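You operate a simulated robot arm through the tools that you are given. There is no shell and no other tool.

You are at the controls of a simulated robot arm. One attempt, no reset.

## Task
Wire the board by its chart and run the check.
Fine: with the check knob off, press the check button and see DEAD before a connector moves. Each connector goes into the port that the chart gives its colour. Then knob on, check: it must show COVER, as only the cover is left to fit; a second check with crossed leads ruins the board. Knob off at the end; dry hands, drop nothing. Where these are worked on the way, their far stop is far enough and under half their travel is too little: check knob.

It is judged by the outcome, as a careful person would: the job done as asked, and still so three seconds after it is handed in. It fails if anything else is knocked over, pushed out of place, dropped, spilled or broken. Lids that push on must go on centred and level and be pressed home; caps that screw on are set level and turned clockwise until they are tight.

## Robot
A 7-joint arm with a fingered hand, fixed in place. Base frame: the origin is at the foot of the arm, x ahead of it, y to its left, z up. Lengths are in mm, angles in rad, forces in N, time in s.
Its first joint turns from -2.897 to 2.897 rad. Payload 4.7 kg.
The tool frame sits at the grasp point between the pads (the TCP): z along the fingers, y along the line on which they close. The tips reach 36 mm beyond it. Largest opening 120 mm; the body of the gripper starts 42 mm behind the TCP. The gripper is a hand of 5 fingers: y runs from the thumb to the fingers, the wrist lies at [-18, -122, -210] in the tool frame.
Orientation is told as [roll, pitch, yaw] about the base's x, y, z axes, in that order, counted from this pose: with the fingers straight down and the wrist toward the robot, the tool's x, y and z point along [0, 1, 0], [1, 0, 0] and [0, 0, -1] of the base frame.

## Interface
- The arm moves only by the tool drive_tool. Its argument "commands" is a list of rows, each a list of 6 numbers: the shift along the tool's x, y, z in mm, then the turn, a rotation vector about the tool's x, y, z in rad. In form: [[tx, ty, tz, rx, ry, rz], ...]. A call has 1 to 20 rows; each row is the pose to reach, as a shift and turn from the pose commanded when the call began, along the tool's axes at that moment. Each row takes 0.2 s and may step no farther than 50 mm and 0.15 rad from the row before; otherwise, the whole call is refused. A pose out of reach is approached as far as the arm can. The call stops where the force on the tool passes 60 N (or 10 N more than at its start, if that is more) or the arm is blocked; 0.2 s more then pass. In this call time passes only in rows, and 0.2 s behind the last. It gives the time, the measured TCP pose, the force on the tool (base axes), the opening and the grip force at its end, in the units of the frame above (readings bear some noise), with the torque about the TCP (base axes, N m) and any sound that the robot's microphone picked up, and new pictures: "show" is both (left out), scene, wrist or none.
- Cameras (640 x 400 px; columns grow to the right, rows downward): "scene" is fixed at [399.2, 498.9, 1544]; the picture's right is [0.54, 0.84, 0.00], its down [-0.25, 0.16, -0.96] and it looks along [-0.80, 0.52, 0.30] (base axes); focal length 214 px, centre (320, 200). "wrist" rides on the gripper at [73, -91, -143] in the tool frame; the picture's right is [-0.80, 0.28, -0.53], its down [-0.53, -0.73, 0.42] and it looks along [-0.27, 0.62, 0.74] (tool axes); focal length 234 px, centre (320, 200). There is no depth. A picture from a camera that has moved, and an enlarged one, comes with that camera's place and axes in the base frame and with its lens.
- curl_fingers(index, middle, ring, little, thumb_bend, thumb_turn): sets how far each is bent, from 0 (flat) to 1 (curled in); at 0.3 the hand is open as for a grip, at 0.7 the pads meet at the TCP. One left out holds its place. A second passes; each finger stops where it meets its share of the squeeze, and holds until it gets a number again. It is the only way to open and close the hand. It gives what a move gives, with no picture; readings hold the bend of each and the force on index, middle, ring, little, thumb and palm. thumb_turn goes from beside the hand (0) to across from the fingers (1), as for a grip.
- enlarge(camera, box): a new picture of the part [left, top, right, bottom] of that camera's present view, enlarged. The clock stands still meanwhile.
- job_done(): hands the job in; it is judged then, once.

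Nothing tells you positions but the pictures and the camera data. Unless the task says otherwise, let go and move clear before handing in.

The tools are called after "Call:" by a JSON object that holds its "method" and its "body". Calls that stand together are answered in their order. drive_tool: Moves the arm, as the interface text tells. Its arguments: {"type":"object","properties":{"commands":{"type":"array"},"show":{"type":"string","enum":["both","scene","wrist","none"]}},"required":["commands"]} The other tools are called the same way: curl_fingers (index, middle, ring, little, thumb_bend, thumb_turn) moves the fingers one by one; enlarge (camera, box) takes an enlarged picture of a part of a camera's view; job_done () hands the job in.

At the start:

```text
clock: 0.0
position: [185.5, 499.4, 1163.8]
orientation: [-0.001, 0.001, -0.001]
contact_force: [-0.1, -0.5, 0.4]
wrist_torque: [0.02, -0.02, 0.0]
width: 119.7
finger_force: 0.1
shape: jaw
bend: [0.3, 0.3, 0.3, 0.3, 0.3, 0.98]
finger forces: [0.0, 0.0, 0.0, 0.0, 0.0, 0.1]
```

scene: 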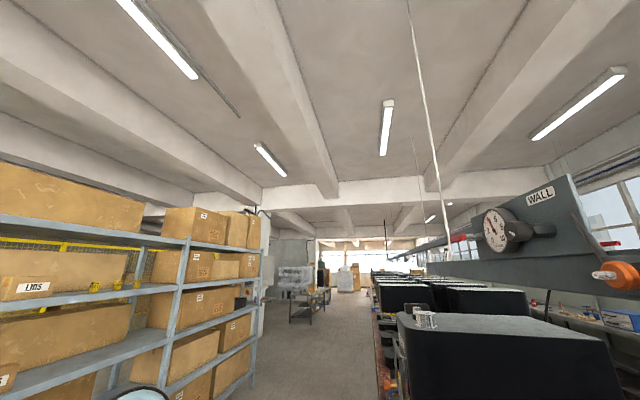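
wrist: 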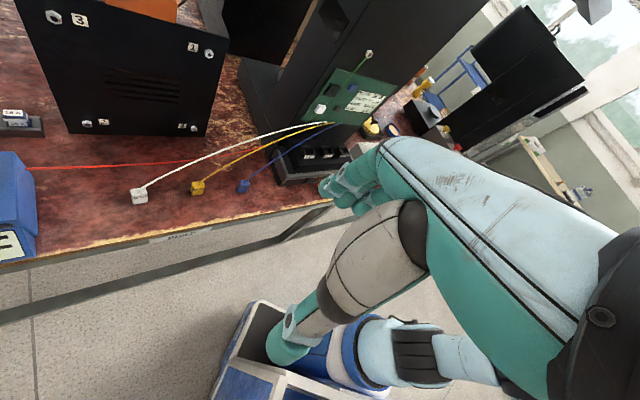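

The scene camera seems to look up and away toward the room. The wrist camera sees the bench with the green board, three free leads (white, yellow, blue) and perhaps a red one. I'll enlarge parts of both views before I move anything.

Call:
{"method": "enlarge", "body": {"camera": "wrist", "box": [240, 40, 460, 220]}}

Call:
{"method": "enlarge", "body": {"camera": "wrist", "box": [0, 0, 240, 270]}}

Call:
{"method": "enlarge", "body": {"camera": "scene", "box": [360, 160, 640, 400]}}

Call:
{"method": "enlarge", "body": {"camera": "scene", "box": [0, 160, 320, 400]}}

```text
2.22 times, centred on (350, 130) of wrist
camera zoom: at [95.1, 571.5, 1306.9], right [0.28, -0.8, 0.53], down [-0.73, -0.53, -0.42], along [0.62, -0.27, -0.74], focal length 520 px, centre (253, 356)
```

zoom: 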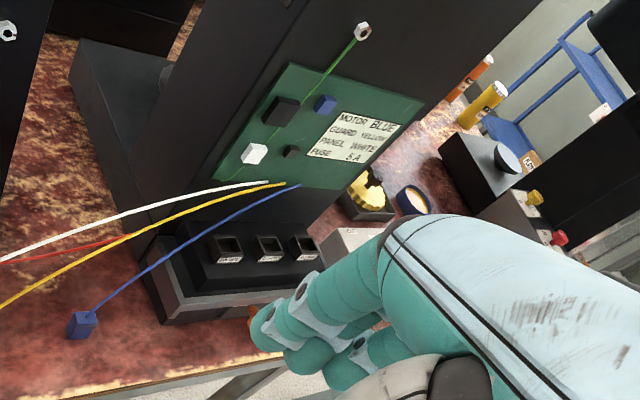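

```text
1.48 times, centred on (120, 135) of wrist
camera zoom: at [95.1, 571.5, 1306.9], right [0.28, -0.8, 0.53], down [-0.73, -0.53, -0.42], along [0.62, -0.27, -0.74], focal length 347 px, centre (616, 296)
```

zoom: 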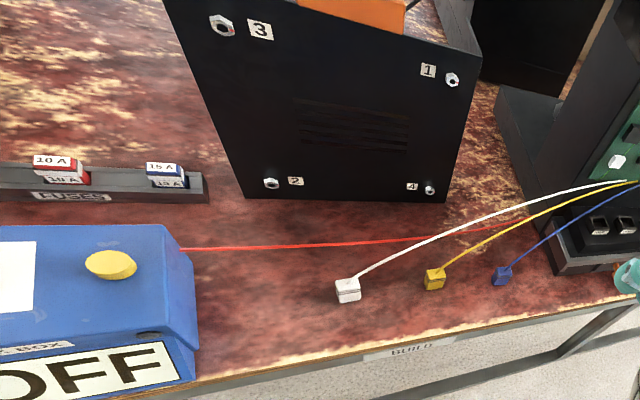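

```text
1.67 times, centred on (500, 280) of scene
camera zoom: at [399.2, 498.9, 1544.0], right [0.54, 0.84, 0.0], down [-0.25, 0.16, -0.96], along [-0.8, 0.52, 0.3], focal length 358 px, centre (20, 67)
```

zoom: 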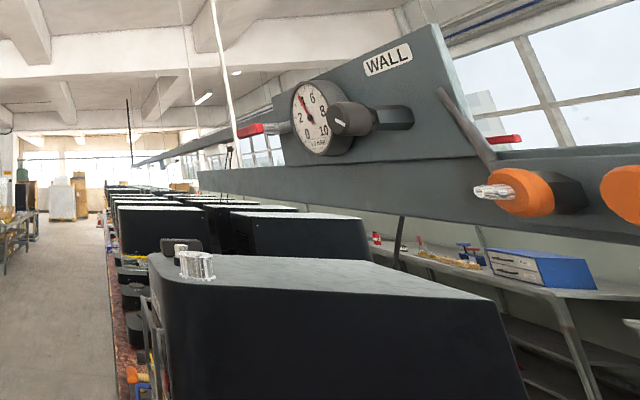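

```text
1.67 times, centred on (160, 280) of scene
camera zoom: at [399.2, 498.9, 1544.0], right [0.54, 0.84, 0.0], down [-0.25, 0.16, -0.96], along [-0.8, 0.52, 0.3], focal length 358 px, centre (587, 67)
```

zoom: 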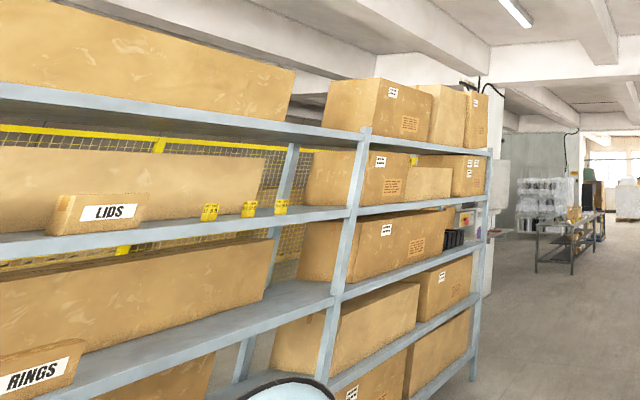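

I can read the chart: MOTOR BLUE, GUARD YELLOW, PANEL WHITE (FUSE 5A). The three ports are on a black block under the board, and the blue box with the yellow button at left looks like the check box, showing OFF. Next I'll move along the bench in the air for a second view, to work out depths.

Call:
{"method": "drive_tool", "body": {"commands": [[30, -30, 0, 0, 0, 0], [60, -60, 0, 0, 0, 0], [90, -90, 0, 0, 0, 0], [110, -110, 0, 0, 0, 0]], "show": "both"}}

```text
clock: 1.0
position: [75.5, 610.2, 1165.0]
orientation: [0.003, 0.0, -0.001]
contact_force: [0.1, 0.0, 0.9]
wrist_torque: [0.02, 0.03, -0.02]
width: 119.6
finger_force: 0.2
shape: jaw
bend: [0.3, 0.3, 0.3, 0.3, 0.3, 0.98]
finger forces: [0.1, 0.0, 0.1, 0.0, 0.0, 0.0]
camera wrist: at [-15.4, 683.1, 1307.9], right [0.28, -0.8, 0.52], down [-0.73, -0.53, -0.42], along [0.62, -0.27, -0.74], focal length 234 px, centre (320, 200)
```

scene: 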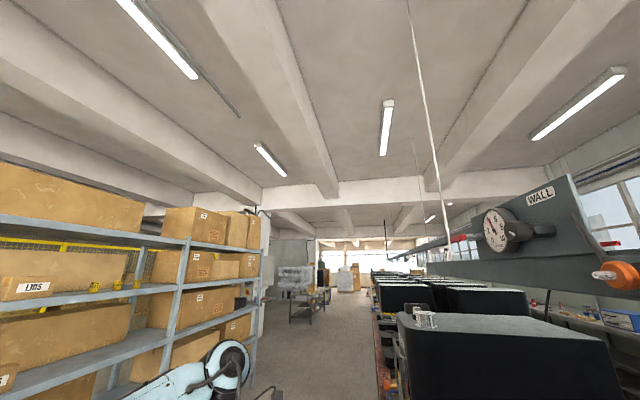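
wrist: 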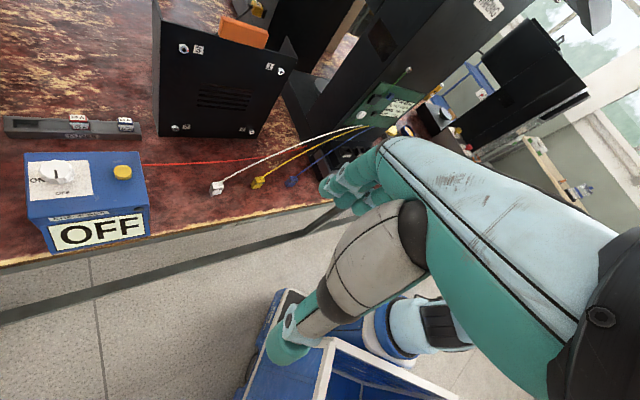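

The check box shows clearly now: a white knob marked ON/OFF, a yellow button and a sign reading OFF. By triangulation the bench top is at about z≈730. I'll enlarge the details.

Call:
{"method": "enlarge", "body": {"camera": "wrist", "box": [0, 90, 160, 270]}}

Call:
{"method": "enlarge", "body": {"camera": "wrist", "box": [270, 60, 450, 200]}}

Call:
{"method": "enlarge", "body": {"camera": "wrist", "box": [150, 100, 310, 210]}}

```text
2.22 times, centred on (80, 180) of wrist
camera zoom: at [-15.4, 683.1, 1307.9], right [0.28, -0.8, 0.52], down [-0.73, -0.53, -0.42], along [0.62, -0.27, -0.74], focal length 520 px, centre (853, 244)
```

zoom: 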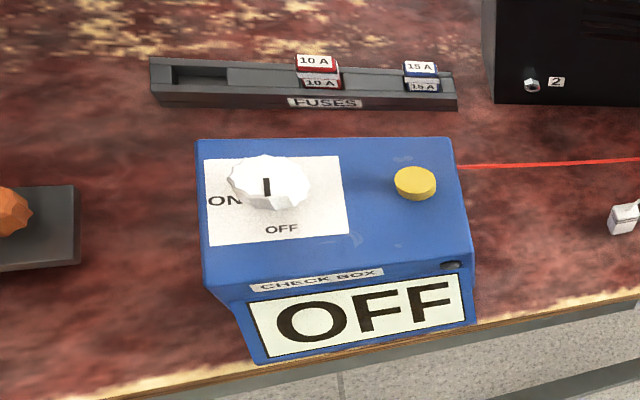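

```text
2.86 times, centred on (360, 130) of wrist
camera zoom: at [-15.4, 683.1, 1307.9], right [0.28, -0.8, 0.52], down [-0.73, -0.53, -0.42], along [0.62, -0.27, -0.74], focal length 669 px, centre (206, 400)
```

zoom: 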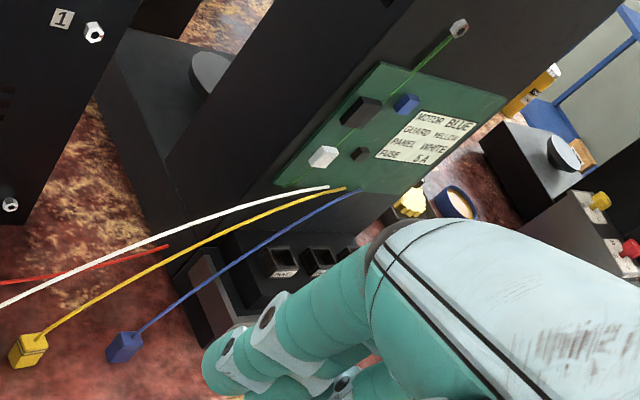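

```text
3.64 times, centred on (230, 155) of wrist
camera zoom: at [-15.4, 683.1, 1307.9], right [0.28, -0.8, 0.52], down [-0.73, -0.53, -0.42], along [0.62, -0.27, -0.74], focal length 852 px, centre (647, 364)
```

zoom: 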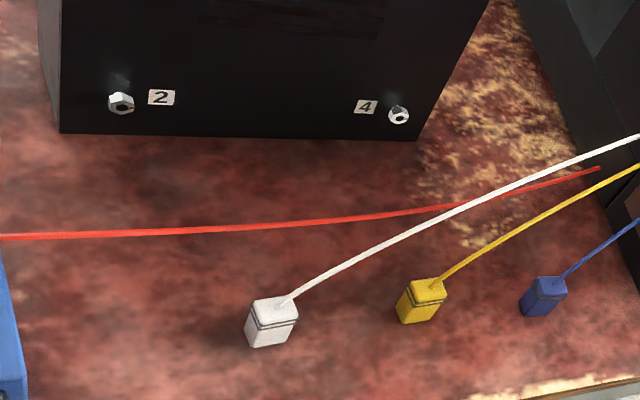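

Estimates so far:
- **Connectors:** blue ≈(461,587), yellow ≈(388,671), white ≈(304,748), all at z≈737.
- **Button:** ≈(186,883,822).
- **Knob:** ≈(133,942).
- **Ports:** near (598,491), (648,442) and (694,395), at z≈857.

Next I'll yaw the hand to face the bench and move to look at the port labels.

Call:
{"method": "drive_tool", "body": {"commands": [[-23, 32, 0, 0, 0, -0.0785], [-46, 65, 0, 0, 0, -0.157], [-69, 97, 0, 0, 0, -0.2355], [-92, 130, 0, 0, 0, -0.314], [-115, 162, 0, 0, 0, -0.3925], [-138, 195, 0, 0, 0, -0.471], [-161, 227, 0, 0, 0, -0.5495], [-184, 260, 0, 0, 0, -0.628], [-207, 292, 0, 0, 0, -0.7065], [-230, 325, 0, 0, 0, -0.785]], "show": "both"}}

```text
clock: 3.2
position: [400.0, 377.1, 1169.2]
orientation: [0.0, 0.0, 0.787]
contact_force: [0.4, -0.2, -0.2]
wrist_torque: [-0.03, -0.01, -0.02]
width: 119.8
finger_force: 0.0
shape: jaw
bend: [0.3, 0.3, 0.3, 0.3, 0.3, 0.98]
finger forces: [0.0, 0.0, 0.0, 0.0, 0.1, 0.0]
camera wrist: at [283.9, 364.3, 1311.4], right [0.77, -0.37, 0.53], down [-0.14, -0.89, -0.42], along [0.63, 0.25, -0.74], focal length 234 px, centre (320, 200)
```

scene: 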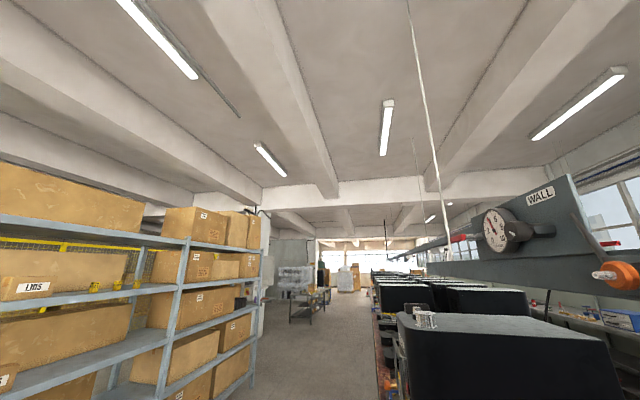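
wrist: 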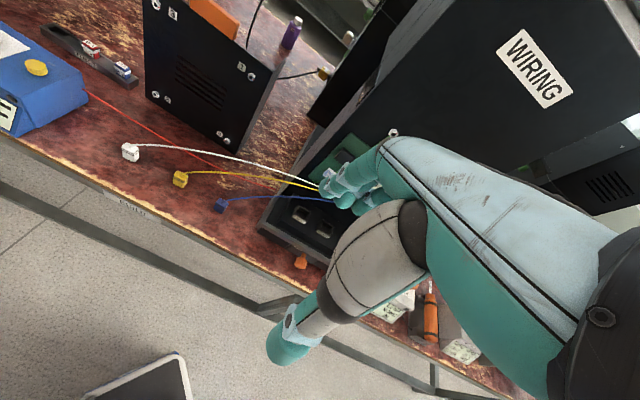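

The hand blocks the view of the ports. I'll shift right along the bench and a little lower so the ports show left of the hand.

Call:
{"method": "drive_tool", "body": {"commands": [[-40, 0, 20, 0, 0, 0], [-80, 0, 40, 0, 0, 0], [-120, 0, 60, 0, 0, 0], [-150, 0, 90, 0, 0, 0], [-150, 0, 120, 0, 0, 0]], "show": "wrist"}}

Call:
{"method": "enlarge", "body": {"camera": "wrist", "box": [160, 80, 400, 230]}}

```text
clock: 4.4
position: [504.6, 271.5, 1046.2]
orientation: [0.0, -0.001, 0.785]
contact_force: [-0.8, 0.2, 0.4]
wrist_torque: [-0.03, -0.03, 0.03]
width: 119.9
finger_force: 0.1
shape: jaw
bend: [0.3, 0.3, 0.3, 0.3, 0.3, 0.98]
finger forces: [0.0, 0.0, 0.0, 0.0, 0.0, 0.0]
camera wrist: at [390.6, 257.9, 1189.1], right [0.77, -0.37, 0.53], down [-0.14, -0.89, -0.43], along [0.63, 0.25, -0.74], focal length 234 px, centre (320, 200)
```

wrist: 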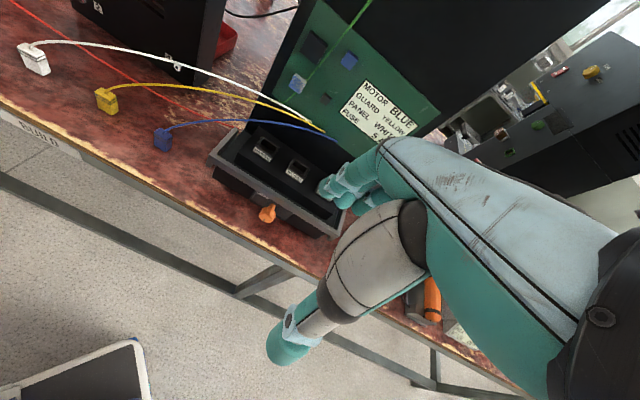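

```text
2.67 times, centred on (280, 155) of wrist
camera zoom: at [390.6, 257.9, 1189.1], right [0.77, -0.37, 0.53], down [-0.14, -0.89, -0.43], along [0.63, 0.25, -0.74], focal length 624 px, centre (427, 320)
```

zoom: 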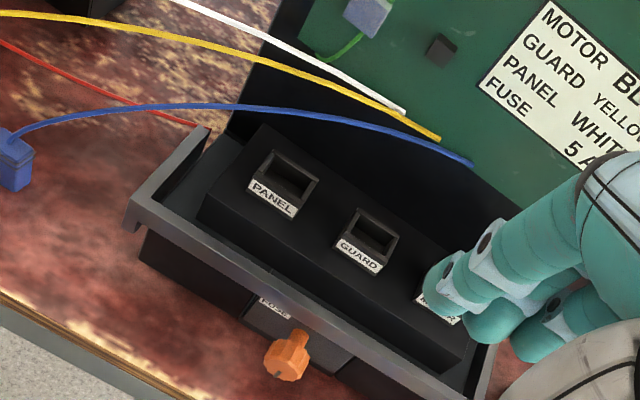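

The ports read PANEL (left) and GUARD (middle), with the third hidden behind the hand. They open upward. I'll move a bit farther right to see the third one and to triangulate.

Call:
{"method": "drive_tool", "body": {"commands": [[-40, 0, 0, 0, 0, 0], [-80, 0, 0, 0, 0, 0], [-110, 0, 0, 0, 0, 0]], "show": "wrist"}}

Call:
{"method": "enlarge", "body": {"camera": "wrist", "box": [100, 80, 340, 230]}}

Call:
{"method": "enlarge", "body": {"camera": "wrist", "box": [0, 0, 160, 100]}}

```text
clock: 5.2
position: [583.5, 195.4, 1043.8]
orientation: [0.002, -0.001, 0.786]
contact_force: [0.0, 0.3, 1.0]
wrist_torque: [0.0, -0.04, -0.03]
width: 119.5
finger_force: 0.1
shape: jaw
bend: [0.3, 0.3, 0.3, 0.3, 0.3, 0.98]
finger forces: [0.1, 0.0, 0.0, 0.0, 0.1, 0.1]
camera wrist: at [468.2, 181.1, 1186.9], right [0.77, -0.37, 0.53], down [-0.14, -0.89, -0.42], along [0.63, 0.25, -0.74], focal length 234 px, centre (320, 200)
```

wrist: 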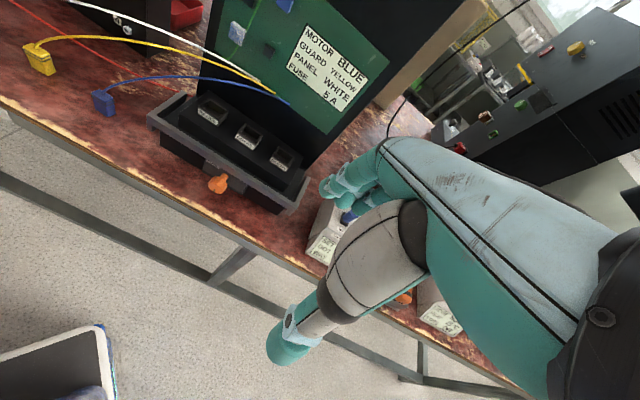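

```text
2.67 times, centred on (220, 155) of wrist
camera zoom: at [468.2, 181.1, 1186.9], right [0.77, -0.37, 0.53], down [-0.14, -0.89, -0.42], along [0.63, 0.25, -0.74], focal length 624 px, centre (587, 320)
```

zoom: 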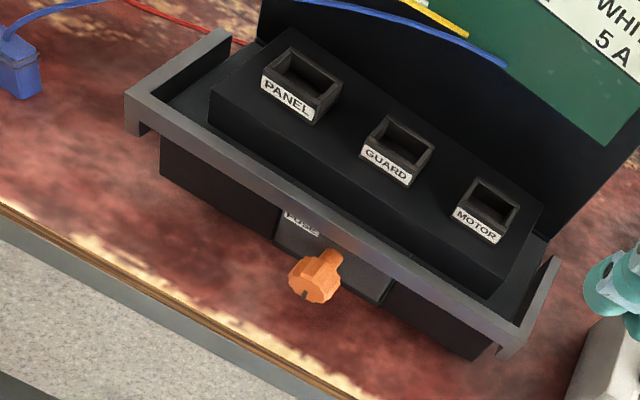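

```text
4.00 times, centred on (80, 50) of wrist
camera zoom: at [468.2, 181.1, 1186.9], right [0.77, -0.37, 0.53], down [-0.14, -0.89, -0.42], along [0.63, 0.25, -0.74], focal length 937 px, centre (1280, 800)
```

zoom: 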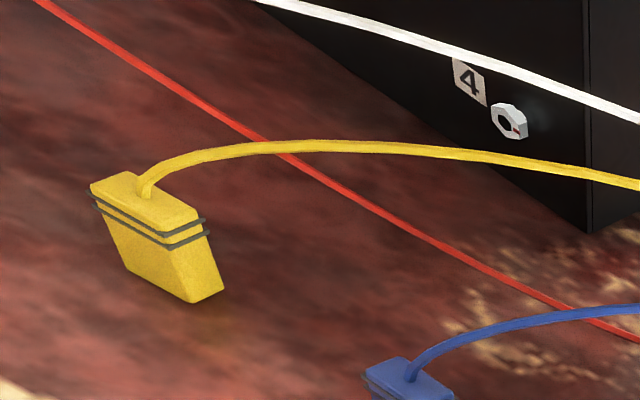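

All three labels are clear: PANEL, GUARD, MOTOR from left to right, so white goes left, yellow middle and blue right. I place the port tops at z≈855, 72 mm apart. Before touching anything I'll try the fingers here in free air to see how they sit.

Call:
{"method": "enlarge", "body": {"camera": "wrist", "box": [240, 120, 480, 380]}}

Call:
{"method": "curl_fingers", "body": {"index": 0.7, "middle": 0.7, "ring": 0.7, "little": 0.7, "thumb_bend": 0.7}}

Call:
{"method": "enlarge", "body": {"camera": "wrist", "box": [240, 120, 480, 380]}}

```text
1.54 times, centred on (360, 250) of wrist
camera zoom: at [468.2, 181.1, 1186.9], right [0.77, -0.37, 0.53], down [-0.14, -0.89, -0.42], along [0.63, 0.25, -0.74], focal length 360 px, centre (258, 123)
```

zoom: 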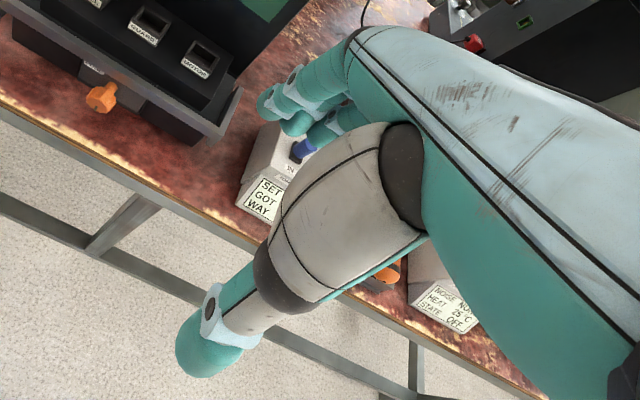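

```text
clock: 6.2
position: [583.2, 194.4, 1043.7]
orientation: [0.0, 0.0, 0.785]
contact_force: [0.1, -0.5, 0.6]
wrist_torque: [0.01, 0.0, 0.01]
width: 4.6
finger_force: 0.0
shape: fingers
bend: [0.7, 0.7, 0.7, 0.7, 0.7, 0.98]
finger forces: [0.0, 0.0, 0.0, 0.0, 0.1, 0.1]
```

```text
1.54 times, centred on (360, 250) of wrist
camera zoom: at [468.2, 181.4, 1186.8], right [0.77, -0.37, 0.53], down [-0.14, -0.89, -0.42], along [0.63, 0.25, -0.74], focal length 360 px, centre (258, 123)
```

zoom: 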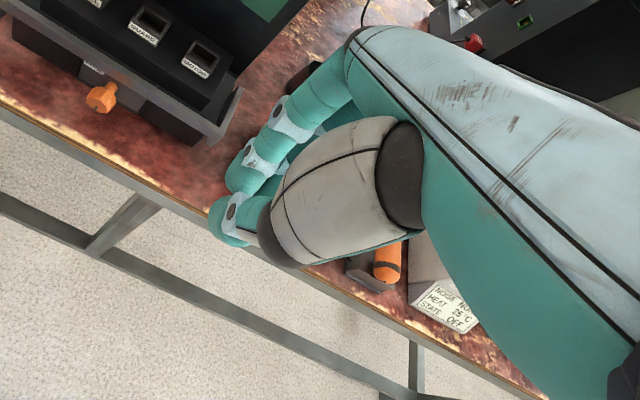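

The hand reads like a right hand. The index finger is toward +x (left), the little finger toward −x, and the thumb and index meet near the TCP. The board face stands at about 824 mm depth, some 48 mm behind the port centres. Next I'll fold away ring and little, then travel along the aisle to the check box for a close look.

Call:
{"method": "curl_fingers", "body": {"ring": 1.0, "little": 1.0}}

Call:
{"method": "drive_tool", "body": {"commands": [[45, 0, -5, 0, 0, 0], [93, 0, -10, 0, 0, 0], [141, 0, -15, 0, 0, 0], [189, 0, -20, 0, 0, 0], [237, 5, -20, 0, 0, 0], [285, 10, -20, 0, 0, 0], [333, 15, -20, 0, 0, 0], [381, 20, -20, 0, 0, 0], [429, 25, -20, 0, 0, 0], [477, 30, -20, 0, 0, 0], [525, 30, -20, 0, 0, 0], [573, 30, -20, 0, 0, 0], [621, 30, -20, 0, 0, 0], [660, 30, -20, 0, 0, 0]], "show": "wrist"}}

Call:
{"method": "enlarge", "body": {"camera": "wrist", "box": [120, 60, 440, 260]}}

```text
clock: 7.2
position: [583.5, 193.7, 1043.2]
orientation: [-0.002, -0.001, 0.786]
contact_force: [-0.1, 0.9, 0.4]
wrist_torque: [-0.01, 0.02, -0.01]
width: 4.3
finger_force: 0.1
shape: fingers
bend: [0.7, 0.7, 1.0, 1.0, 0.7, 0.98]
finger forces: [0.0, 0.1, 0.0, 0.0, 0.1, 0.0]
```

```text
clock: 10.2
position: [141.5, 681.4, 1062.6]
orientation: [0.002, 0.001, 0.784]
contact_force: [0.4, -1.1, 0.9]
wrist_torque: [0.03, 0.03, 0.02]
width: 4.4
finger_force: 0.1
shape: fingers
bend: [0.7, 0.7, 1.0, 1.0, 0.7, 0.98]
finger forces: [0.0, 0.0, 0.1, 0.1, 0.0, 0.1]
camera wrist: at [27.2, 668.4, 1205.7], right [0.77, -0.37, 0.52], down [-0.14, -0.89, -0.43], along [0.63, 0.25, -0.74], focal length 234 px, centre (320, 200)
```

wrist: 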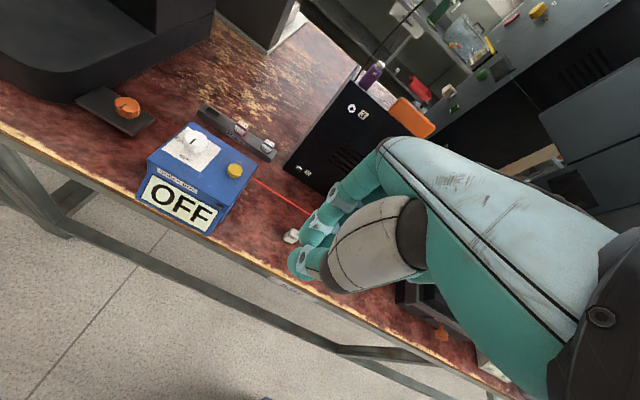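

```text
2.00 times, centred on (280, 160) of wrist
camera zoom: at [27.2, 668.4, 1205.7], right [0.77, -0.37, 0.52], down [-0.14, -0.89, -0.43], along [0.63, 0.25, -0.74], focal length 468 px, centre (400, 280)
```

zoom: 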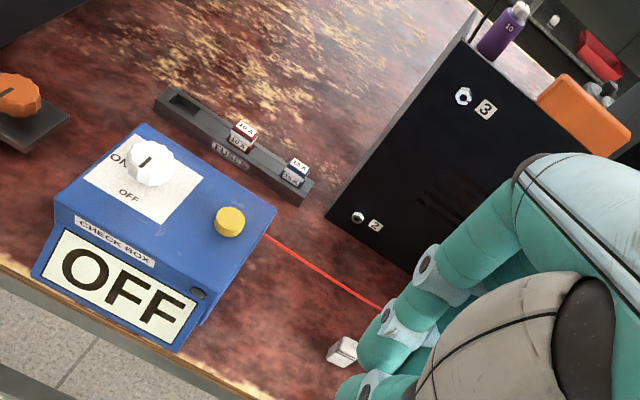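

The check box is close to where I estimated. I'll enlarge the knob and button to read the pointer.

Call:
{"method": "enlarge", "body": {"camera": "wrist", "box": [130, 110, 270, 240]}}

Call:
{"method": "enlarge", "body": {"camera": "wrist", "box": [150, 115, 230, 165]}}

Call:
{"method": "enlarge", "body": {"camera": "wrist", "box": [260, 140, 420, 290]}}

```text
3.08 times, centred on (200, 175) of wrist
camera zoom: at [27.2, 668.4, 1205.7], right [0.77, -0.37, 0.52], down [-0.14, -0.89, -0.43], along [0.63, 0.25, -0.74], focal length 720 px, centre (689, 277)
```

zoom: 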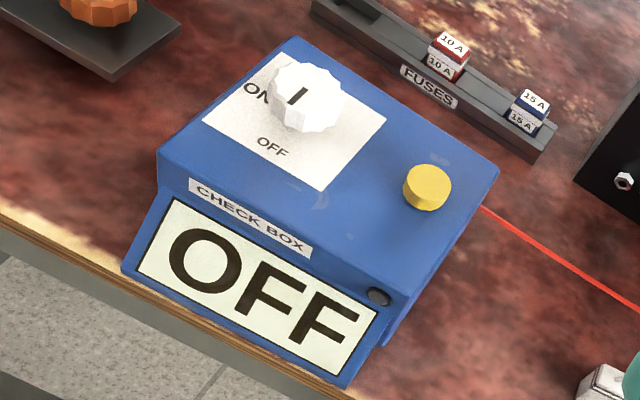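

```text
8.00 times, centred on (190, 140) of wrist
camera zoom: at [27.2, 668.4, 1205.7], right [0.77, -0.37, 0.52], down [-0.14, -0.89, -0.43], along [0.63, 0.25, -0.74], focal length 1873 px, centre (1360, 680)
```

zoom: 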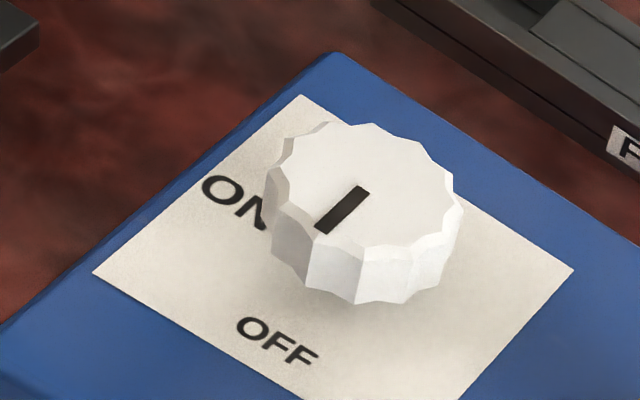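

```text
2.67 times, centred on (340, 215) of wrist
camera zoom: at [27.2, 668.4, 1205.7], right [0.77, -0.37, 0.52], down [-0.14, -0.89, -0.43], along [0.63, 0.25, -0.74], focal length 624 px, centre (267, 160)
```

zoom: 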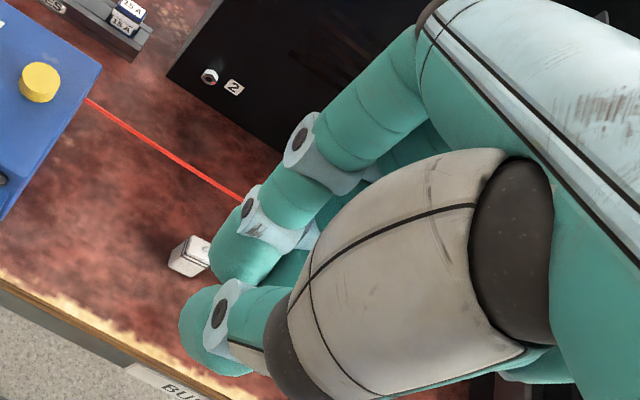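

The knob's mark points to the front at OFF, and ON is 90° clockwise from there seen from above. Next I'll bring the closed fingertips over the yellow button, still about 60 mm above it.

Call:
{"method": "drive_tool", "body": {"commands": [[20, 35, 10, 0, 0, 0], [42, 70, 30, 0, 0, 0], [64, 105, 55, 0, 0, 0], [86, 140, 85, 0, 0, 0], [105, 165, 115, 0, 0, 0], [111, 177, 145, 0, 0, 0]], "show": "wrist"}}

Call:
{"method": "enlarge", "body": {"camera": "wrist", "box": [200, 120, 400, 320]}}

```text
refused: row 4 steps farther than a row can; nothing moved
```

```text
2.00 times, centred on (300, 220) of wrist
camera zoom: at [27.2, 668.4, 1205.7], right [0.77, -0.37, 0.52], down [-0.14, -0.89, -0.43], along [0.63, 0.25, -0.74], focal length 468 px, centre (360, 160)
```

zoom: 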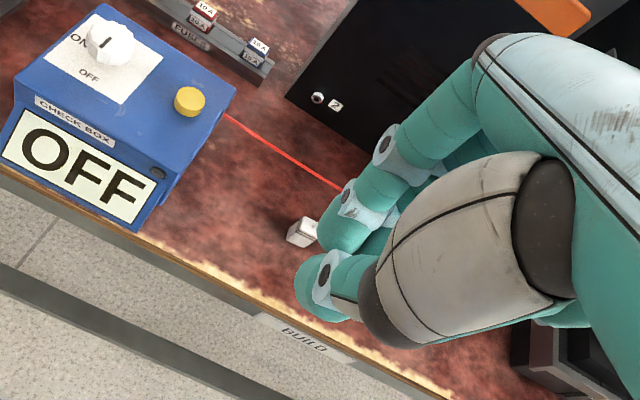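

That call was refused because one step was too long. The scene hasn't changed. I'll repeat the approach with smaller steps.

Call:
{"method": "drive_tool", "body": {"commands": [[16, 30, 10, 0, 0, 0], [32, 58, 25, 0, 0, 0], [48, 86, 45, 0, 0, 0], [64, 114, 65, 0, 0, 0], [82, 140, 90, 0, 0, 0], [98, 162, 115, 0, 0, 0], [111, 177, 145, 0, 0, 0]], "show": "wrist"}}

Call:
{"method": "enlarge", "body": {"camera": "wrist", "box": [200, 120, 400, 320]}}

```text
clock: 11.8
position: [186.9, 889.6, 919.8]
orientation: [0.001, -0.003, 0.785]
contact_force: [0.0, -0.2, 1.8]
wrist_torque: [-0.01, -0.01, 0.01]
width: 4.4
finger_force: 0.1
shape: fingers
bend: [0.7, 0.7, 1.0, 1.0, 0.7, 0.98]
finger forces: [0.0, 0.1, 0.0, 0.1, 0.0, 0.0]
camera wrist: at [71.7, 875.1, 1062.9], right [0.77, -0.37, 0.52], down [-0.14, -0.89, -0.43], along [0.63, 0.25, -0.74], focal length 234 px, centre (320, 200)
```

wrist: 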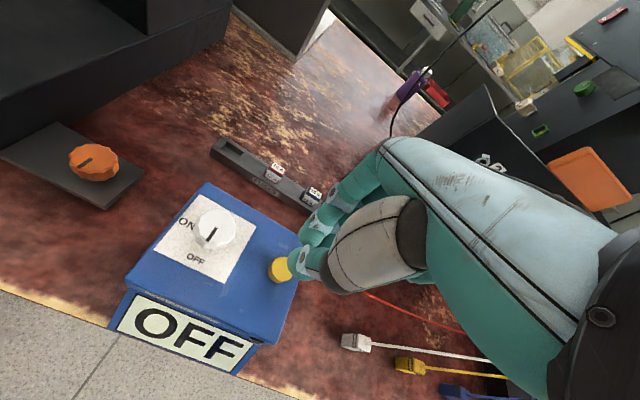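

```text
2.00 times, centred on (300, 220) of wrist
camera zoom: at [71.7, 875.1, 1062.9], right [0.77, -0.37, 0.52], down [-0.14, -0.89, -0.43], along [0.63, 0.25, -0.74], focal length 468 px, centre (360, 160)
```

zoom: 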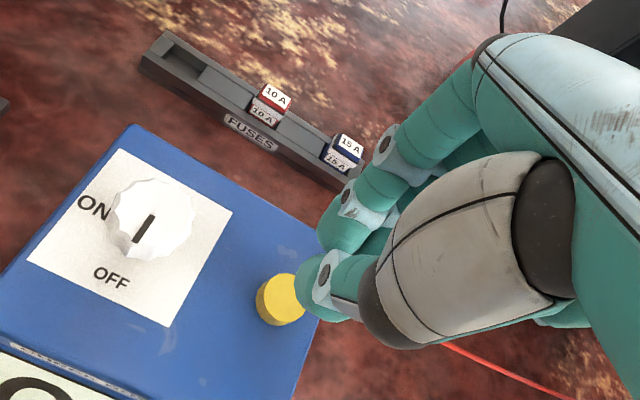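

The tips are almost over the button, whose centre I now put at about X=490, Y=763 with its top near z 815–825. I'll correct sideways by about 9 mm and come down to just above it.

Call:
{"method": "drive_tool", "body": {"commands": [[-8, 2, 10, 0, 0, 0], [-8, 2, 30, 0, 0, 0], [-8, 2, 45, 0, 0, 0], [-8, 2, 52, 0, 0, 0]], "show": "wrist"}}

Call:
{"method": "enlarge", "body": {"camera": "wrist", "box": [200, 180, 400, 320]}}

```text
clock: 12.8
position: [192.7, 882.9, 867.5]
orientation: [0.001, 0.001, 0.786]
contact_force: [0.3, -0.3, 0.1]
wrist_torque: [0.01, -0.03, 0.01]
width: 4.1
finger_force: 0.1
shape: fingers
bend: [0.7, 0.7, 1.0, 1.0, 0.7, 0.98]
finger forces: [0.1, 0.0, 0.0, 0.0, 0.0, 0.0]
camera wrist: at [78.3, 868.7, 1010.8], right [0.77, -0.37, 0.53], down [-0.14, -0.89, -0.42], along [0.63, 0.25, -0.74], focal length 234 px, centre (320, 200)
```

wrist: 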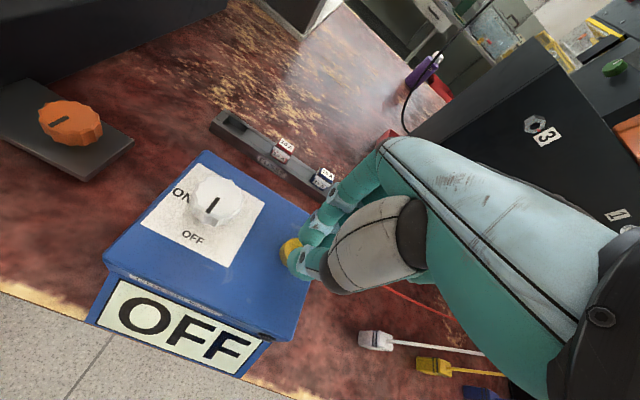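

```text
2.86 times, centred on (300, 250) of wrist
camera zoom: at [78.3, 868.7, 1010.8], right [0.77, -0.37, 0.53], down [-0.14, -0.89, -0.42], along [0.63, 0.25, -0.74], focal length 669 px, centre (377, 57)
```

zoom: 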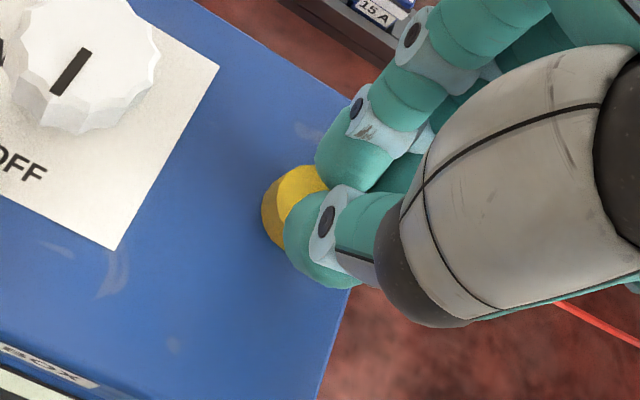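

The fingertips are right over the button, about 10 mm above it, so I'll lower in small steps and watch the force.

Call:
{"method": "drive_tool", "body": {"commands": [[0, 0, 3, 0, 0, 0], [0, 0, 6, 0, 0, 0], [0, 0, 9, 0, 0, 0], [0, 0, 11, 0, 0, 0]], "show": "wrist"}}

```text
clock: 13.8
position: [192.5, 882.1, 856.4]
orientation: [0.0, 0.001, 0.785]
contact_force: [0.7, 0.6, 2.5]
wrist_torque: [0.04, 0.0, 0.01]
width: 4.1
finger_force: 1.2
shape: fingers
bend: [0.7, 0.7, 1.0, 1.0, 0.7, 0.98]
finger forces: [2.5, 0.1, 0.0, 0.1, 0.0, 0.0]
heard: click
camera wrist: at [77.7, 869.0, 1000.5], right [0.77, -0.37, 0.53], down [-0.14, -0.89, -0.43], along [0.63, 0.25, -0.74], focal length 234 px, centre (320, 200)
```

wrist: 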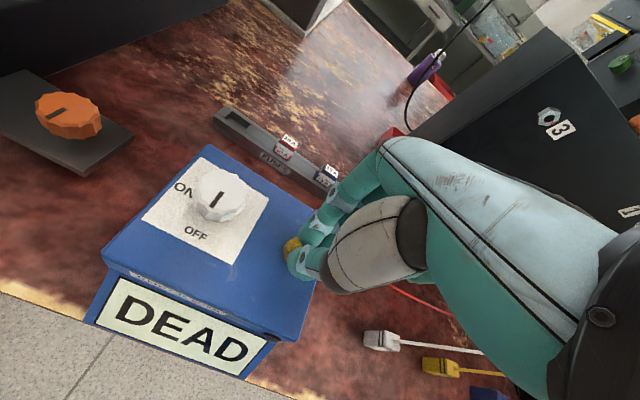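

There was a click and the display reads DEAD, so the first check is done. I'll lift straight up, then move toward the white connector for a close look.

Call:
{"method": "drive_tool", "body": {"commands": [[0, 0, -20, 0, 0, 0], [0, 0, -60, 0, 0, 0], [0, -20, -100, 0, 0, 0], [-30, -50, -120, 0, 0, 0], [-70, -75, -120, 0, 0, 0], [-110, -90, -120, 0, 0, 0], [-140, -90, -110, 0, 0, 0]], "show": "wrist"}}

Call:
{"method": "enlarge", "body": {"camera": "wrist", "box": [180, 140, 380, 300]}}

```text
clock: 15.4
position: [228.3, 721.3, 966.4]
orientation: [0.0, 0.0, 0.786]
contact_force: [-0.3, -0.1, -0.4]
wrist_torque: [0.04, 0.0, -0.02]
width: 4.3
finger_force: 0.0
shape: fingers
bend: [0.7, 0.7, 1.0, 1.0, 0.7, 0.98]
finger forces: [0.1, 0.0, 0.0, 0.0, 0.0, 0.0]
camera wrist: at [113.7, 708.2, 1110.9], right [0.77, -0.37, 0.53], down [-0.14, -0.89, -0.42], along [0.63, 0.25, -0.74], focal length 234 px, centre (320, 200)
```

wrist: 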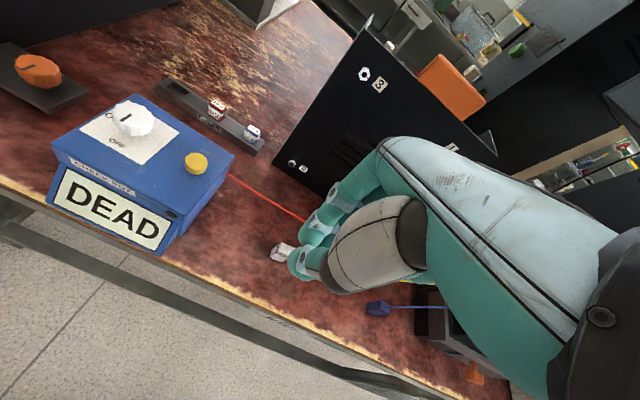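

```text
2.50 times, centred on (280, 220) of wrist
camera zoom: at [113.7, 708.2, 1110.9], right [0.77, -0.37, 0.53], down [-0.14, -0.89, -0.42], along [0.63, 0.25, -0.74], focal length 585 px, centre (420, 150)
```

zoom: 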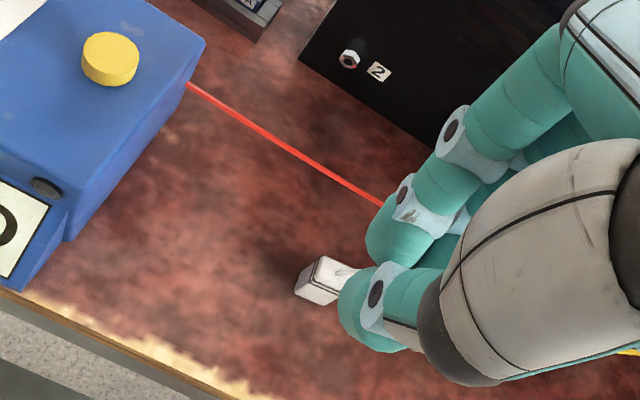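

DEAD is still showing. I'll shift right and a bit lower so the white connector shows left of the fingers, and measure it.

Call:
{"method": "drive_tool", "body": {"commands": [[-40, 0, 20, 0, 0, 0], [-80, 0, 45, 0, 0, 0], [-90, 0, 75, 0, 0, 0]], "show": "wrist"}}

Call:
{"method": "enlarge", "body": {"camera": "wrist", "box": [140, 150, 300, 280]}}

```text
clock: 16.2
position: [290.9, 657.7, 890.8]
orientation: [0.002, 0.0, 0.786]
contact_force: [-0.6, -0.1, 0.8]
wrist_torque: [0.02, -0.01, 0.0]
width: 3.8
finger_force: 0.0
shape: fingers
bend: [0.7, 0.7, 1.0, 1.0, 0.7, 0.98]
finger forces: [0.0, 0.1, 0.0, 0.0, 0.0, 0.0]
camera wrist: at [175.7, 644.4, 1034.6], right [0.77, -0.37, 0.52], down [-0.14, -0.89, -0.43], along [0.63, 0.25, -0.74], focal length 234 px, centre (320, 200)
```

wrist: 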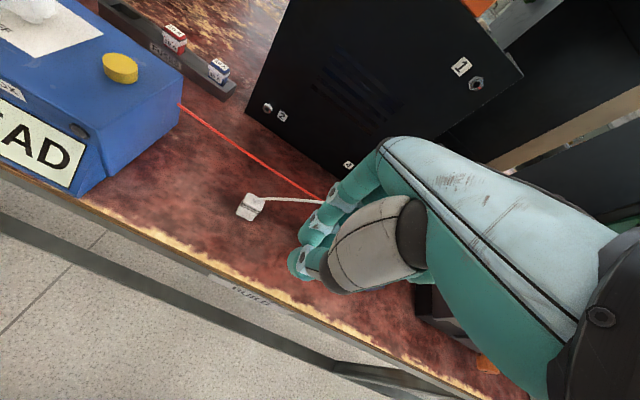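

```text
3.08 times, centred on (220, 215) of wrist
camera zoom: at [175.7, 644.4, 1034.6], right [0.77, -0.37, 0.52], down [-0.14, -0.89, -0.43], along [0.63, 0.25, -0.74], focal length 720 px, centre (628, 154)
```

zoom: 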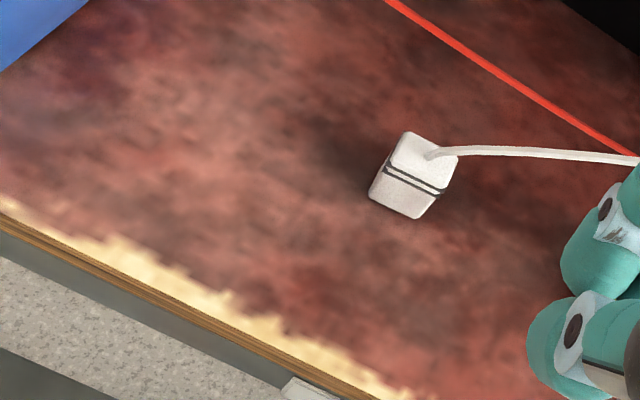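

I'll zoom in further on the white connector.

Call:
{"method": "enlarge", "body": {"camera": "wrist", "box": [215, 175, 295, 225]}}

```text
8.00 times, centred on (255, 200) of wrist
camera zoom: at [175.7, 644.4, 1034.6], right [0.77, -0.37, 0.52], down [-0.14, -0.89, -0.43], along [0.63, 0.25, -0.74], focal length 1873 px, centre (840, 200)
```

zoom: 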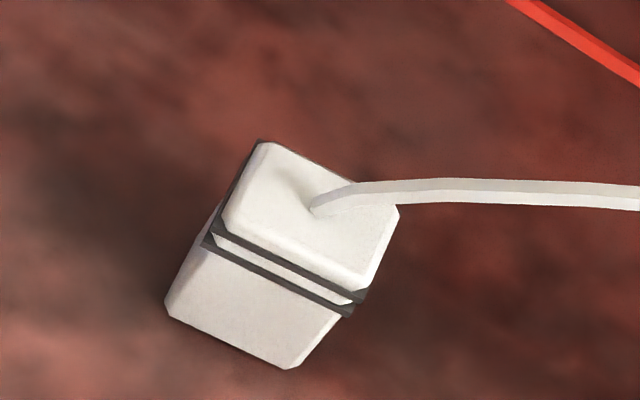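

The white connector stands upright. It is about 25 × 18 × 33 mm, centred near X=317, Y=744, top near z 760, and the bench is at about 727. I'll partly open index, middle and thumb, then come over it.

Call:
{"method": "curl_fingers", "body": {"index": 0.45, "middle": 0.45, "thumb_bend": 0.45}}

Call:
{"method": "drive_tool", "body": {"commands": [[20, 26, 0, 0, 0, 0], [40, 52, 0, 0, 0, 0], [56, 73, 5, 0, 0, 0], [56, 73, 30, 0, 0, 0], [56, 73, 50, 0, 0, 0]], "show": "wrist"}}

Call:
{"method": "enlarge", "body": {"camera": "wrist", "box": [220, 150, 420, 300]}}

```text
clock: 17.2
position: [290.0, 658.1, 891.5]
orientation: [0.0, 0.0, 0.785]
contact_force: [0.3, 0.7, -1.3]
wrist_torque: [-0.02, -0.03, 0.03]
width: 77.7
finger_force: 0.0
shape: fingers
bend: [0.45, 0.45, 1.0, 1.0, 0.45, 0.98]
finger forces: [0.0, 0.0, 0.0, 0.1, 0.0, 0.1]
```

```text
clock: 18.4
position: [304.1, 746.4, 840.8]
orientation: [0.0, 0.0, 0.784]
contact_force: [0.3, -0.7, 1.4]
wrist_torque: [-0.02, 0.01, 0.0]
width: 77.8
finger_force: 0.1
shape: fingers
bend: [0.45, 0.45, 1.0, 1.0, 0.45, 0.98]
finger forces: [0.0, 0.0, 0.0, 0.0, 0.0, 0.0]
camera wrist: at [187.8, 733.7, 983.7], right [0.77, -0.37, 0.53], down [-0.14, -0.89, -0.42], along [0.63, 0.25, -0.74], focal length 234 px, centre (320, 200)
```

wrist: 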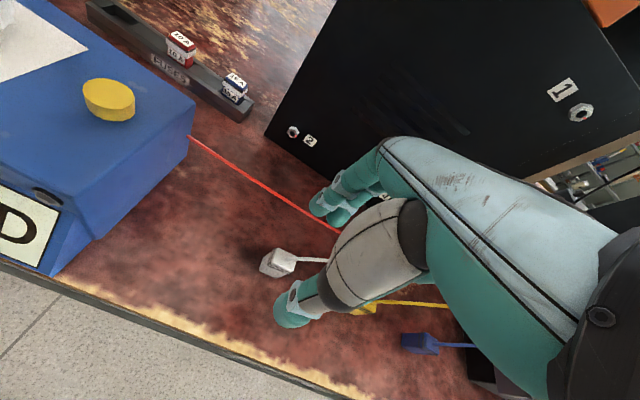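

```text
2.67 times, centred on (320, 225) of wrist
camera zoom: at [187.8, 733.7, 983.7], right [0.77, -0.37, 0.53], down [-0.14, -0.89, -0.42], along [0.63, 0.25, -0.74], focal length 624 px, centre (320, 133)
```

zoom: 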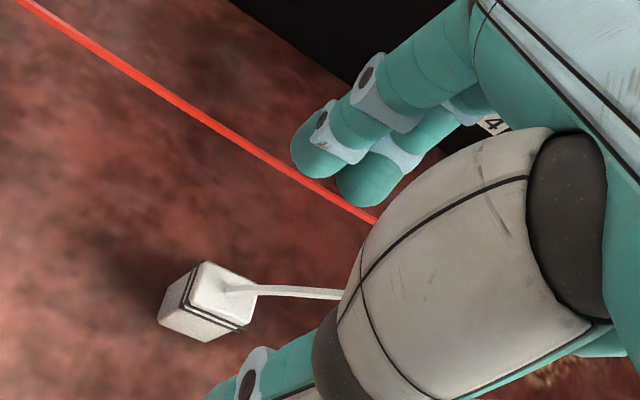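

The hand is almost centred over the white connector. I'll zoom once more to check its position and twist before going down.

Call:
{"method": "enlarge", "body": {"camera": "wrist", "box": [240, 235, 320, 285]}}

```text
8.00 times, centred on (280, 260) of wrist
camera zoom: at [187.8, 733.7, 983.7], right [0.77, -0.37, 0.53], down [-0.14, -0.89, -0.42], along [0.63, 0.25, -0.74], focal length 1873 px, centre (640, -280)
```

zoom: 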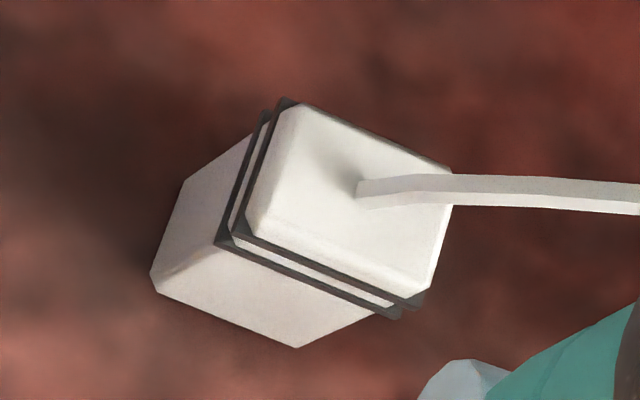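

The white connector's centre is at X≈317.5, Y≈745.5, and it is square to the bench within error. I'll lean the hand back 0.25 rad toward the aisle so the knuckles clear the board later, narrow the grip a little, and lower until the tips are around the connector's upper half.

Call:
{"method": "curl_fingers", "body": {"index": 0.5, "middle": 0.5, "thumb_bend": 0.5}}

Call:
{"method": "drive_tool", "body": {"commands": [[3, -2, 0, -0.125, 0, 0], [3, -4, 0, -0.25, 0, 0], [3, -4, 20, -0.25, 0, 0], [3, -4, 38, -0.25, 0, 0], [3, -4, 50, -0.25, 0, 0]], "show": "wrist"}}

Call:
{"method": "enlarge", "body": {"camera": "wrist", "box": [220, 180, 380, 310]}}

```text
clock: 19.4
position: [304.2, 747.2, 840.7]
orientation: [0.0, -0.001, 0.784]
contact_force: [0.1, -0.6, 0.7]
wrist_torque: [-0.01, 0.01, -0.01]
width: 63.6
finger_force: 0.1
shape: fingers
bend: [0.5, 0.5, 1.0, 1.0, 0.5, 0.98]
finger forces: [0.0, 0.0, 0.1, 0.0, 0.1, 0.0]
```

```text
clock: 20.6
position: [300.2, 746.1, 791.6]
orientation: [0.0, -0.249, 0.786]
contact_force: [0.2, -0.3, -0.1]
wrist_torque: [0.01, 0.0, -0.04]
width: 63.4
finger_force: 0.1
shape: fingers
bend: [0.5, 0.5, 1.0, 1.0, 0.5, 0.98]
finger forces: [0.1, 0.0, 0.1, 0.0, 0.0, 0.0]
camera wrist: at [162.1, 709.9, 906.6], right [0.67, -0.47, 0.58], down [-0.05, -0.8, -0.59], along [0.74, 0.37, -0.56], focal length 234 px, centre (320, 200)
```

wrist: 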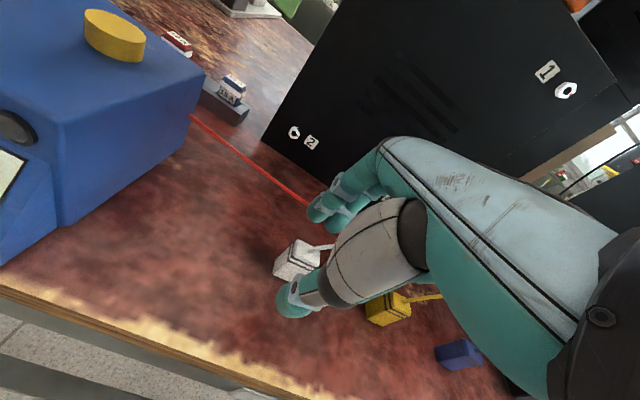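

```text
3.08 times, centred on (300, 245) of wrist
camera zoom: at [162.1, 709.9, 906.6], right [0.67, -0.47, 0.58], down [-0.05, -0.8, -0.59], along [0.74, 0.37, -0.56], focal length 720 px, centre (382, 62)
```

zoom: 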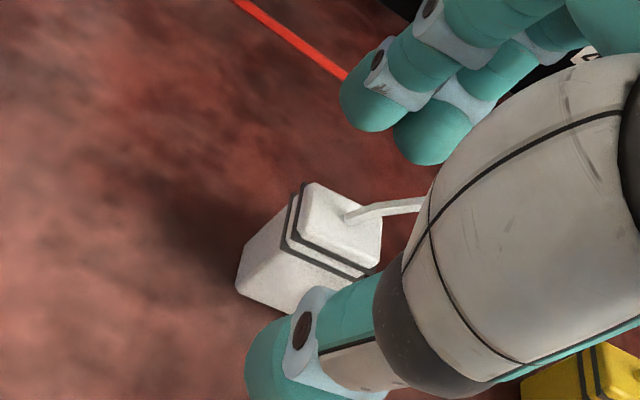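

The thumb is in front of the white plug and the fingers are behind it, as planned. I'll lower 14 mm more straight down, then close gently.

Call:
{"method": "drive_tool", "body": {"commands": [[0, -1.7, 6.8, 0, 0, 0], [0, -3.4, 13.5, 0, 0, 0]], "show": "none"}}

Call:
{"method": "curl_fingers", "body": {"index": 0.6, "middle": 0.6, "thumb_bend": 0.6}}

Call:
{"method": "enlarge", "body": {"camera": "wrist", "box": [220, 180, 380, 310]}}

```text
clock: 21.2
position: [298.9, 747.3, 775.1]
orientation: [-0.001, -0.249, 0.786]
contact_force: [-0.2, -0.7, 0.0]
wrist_torque: [0.0, 0.05, 0.01]
width: 63.5
finger_force: 0.1
shape: fingers
bend: [0.5, 0.5, 1.0, 1.0, 0.5, 0.98]
finger forces: [0.1, 0.1, 0.1, 0.1, 0.0, 0.0]
```

```text
clock: 22.2
position: [298.6, 746.9, 776.0]
orientation: [0.0, -0.249, 0.785]
contact_force: [0.1, 0.4, -0.3]
wrist_torque: [-0.02, 0.01, -0.02]
width: 33.5
finger_force: 0.0
shape: fingers
bend: [0.6, 0.6, 1.0, 1.0, 0.6, 0.98]
finger forces: [0.1, 0.0, 0.1, 0.0, 0.0, 0.0]
```

```text
3.08 times, centred on (300, 245) of wrist
camera zoom: at [161.5, 711.3, 892.5], right [0.67, -0.47, 0.58], down [-0.05, -0.8, -0.59], along [0.74, 0.37, -0.56], focal length 720 px, centre (382, 62)
```

zoom: 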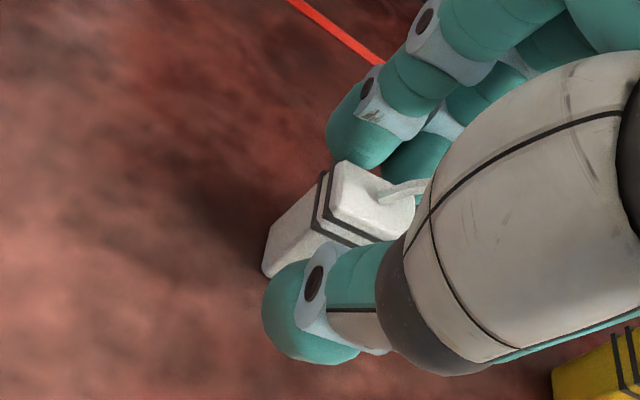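

All three digits are close on either side of the white plug with no contact yet, so I'll close further in small steps.

Call:
{"method": "curl_fingers", "body": {"index": 0.64, "middle": 0.64, "thumb_bend": 0.63}}

Call:
{"method": "enlarge", "body": {"camera": "wrist", "box": [220, 180, 380, 310]}}

```text
clock: 23.2
position: [299.3, 747.1, 776.0]
orientation: [0.0, -0.251, 0.784]
contact_force: [0.5, -0.2, -0.2]
wrist_torque: [-0.02, -0.01, -0.04]
width: 23.5
finger_force: 0.0
shape: fingers
bend: [0.64, 0.64, 1.0, 1.0, 0.63, 0.98]
finger forces: [0.0, 0.0, 0.0, 0.1, 0.1, 0.0]
```

```text
3.08 times, centred on (300, 245) of wrist
camera zoom: at [161.5, 711.3, 892.4], right [0.67, -0.47, 0.58], down [-0.05, -0.8, -0.59], along [0.74, 0.37, -0.56], focal length 720 px, centre (382, 62)
```

zoom: 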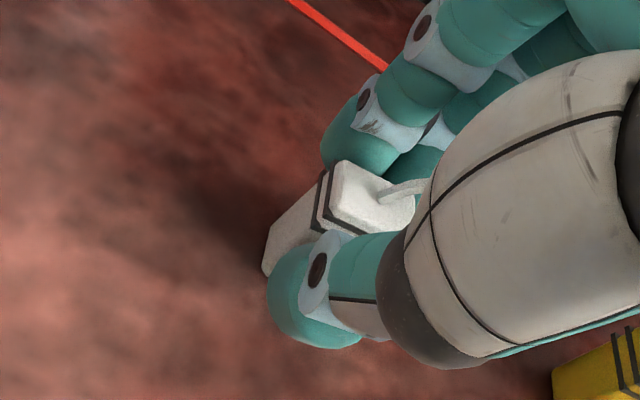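

Call:
{"method": "curl_fingers", "body": {"index": 0.68, "middle": 0.68, "thumb_bend": 0.67}}

Call:
{"method": "enlarge", "body": {"camera": "wrist", "box": [220, 180, 380, 310]}}

```text
clock: 24.2
position: [299.0, 747.3, 776.2]
orientation: [-0.001, -0.249, 0.786]
contact_force: [0.0, 0.2, 1.2]
wrist_torque: [-0.04, -0.02, 0.03]
width: 18.2
finger_force: 3.3
shape: fingers
bend: [0.66, 0.67, 1.0, 1.0, 0.64, 0.97]
finger forces: [1.6, 1.3, 0.0, 0.0, 3.1, 0.0]
```

```text
3.08 times, centred on (300, 245) of wrist
camera zoom: at [161.5, 711.3, 892.5], right [0.67, -0.47, 0.58], down [-0.05, -0.8, -0.59], along [0.74, 0.37, -0.56], focal length 720 px, centre (382, 62)
```

zoom: 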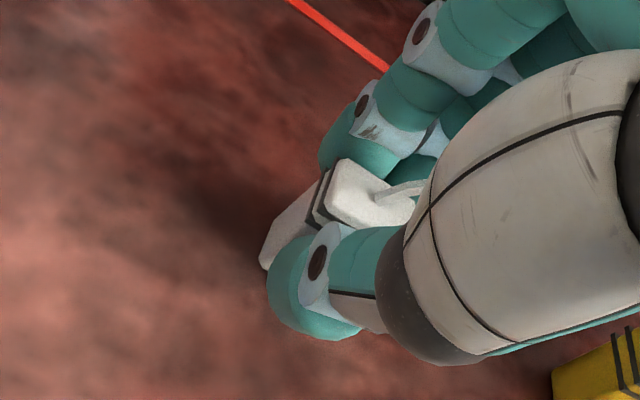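

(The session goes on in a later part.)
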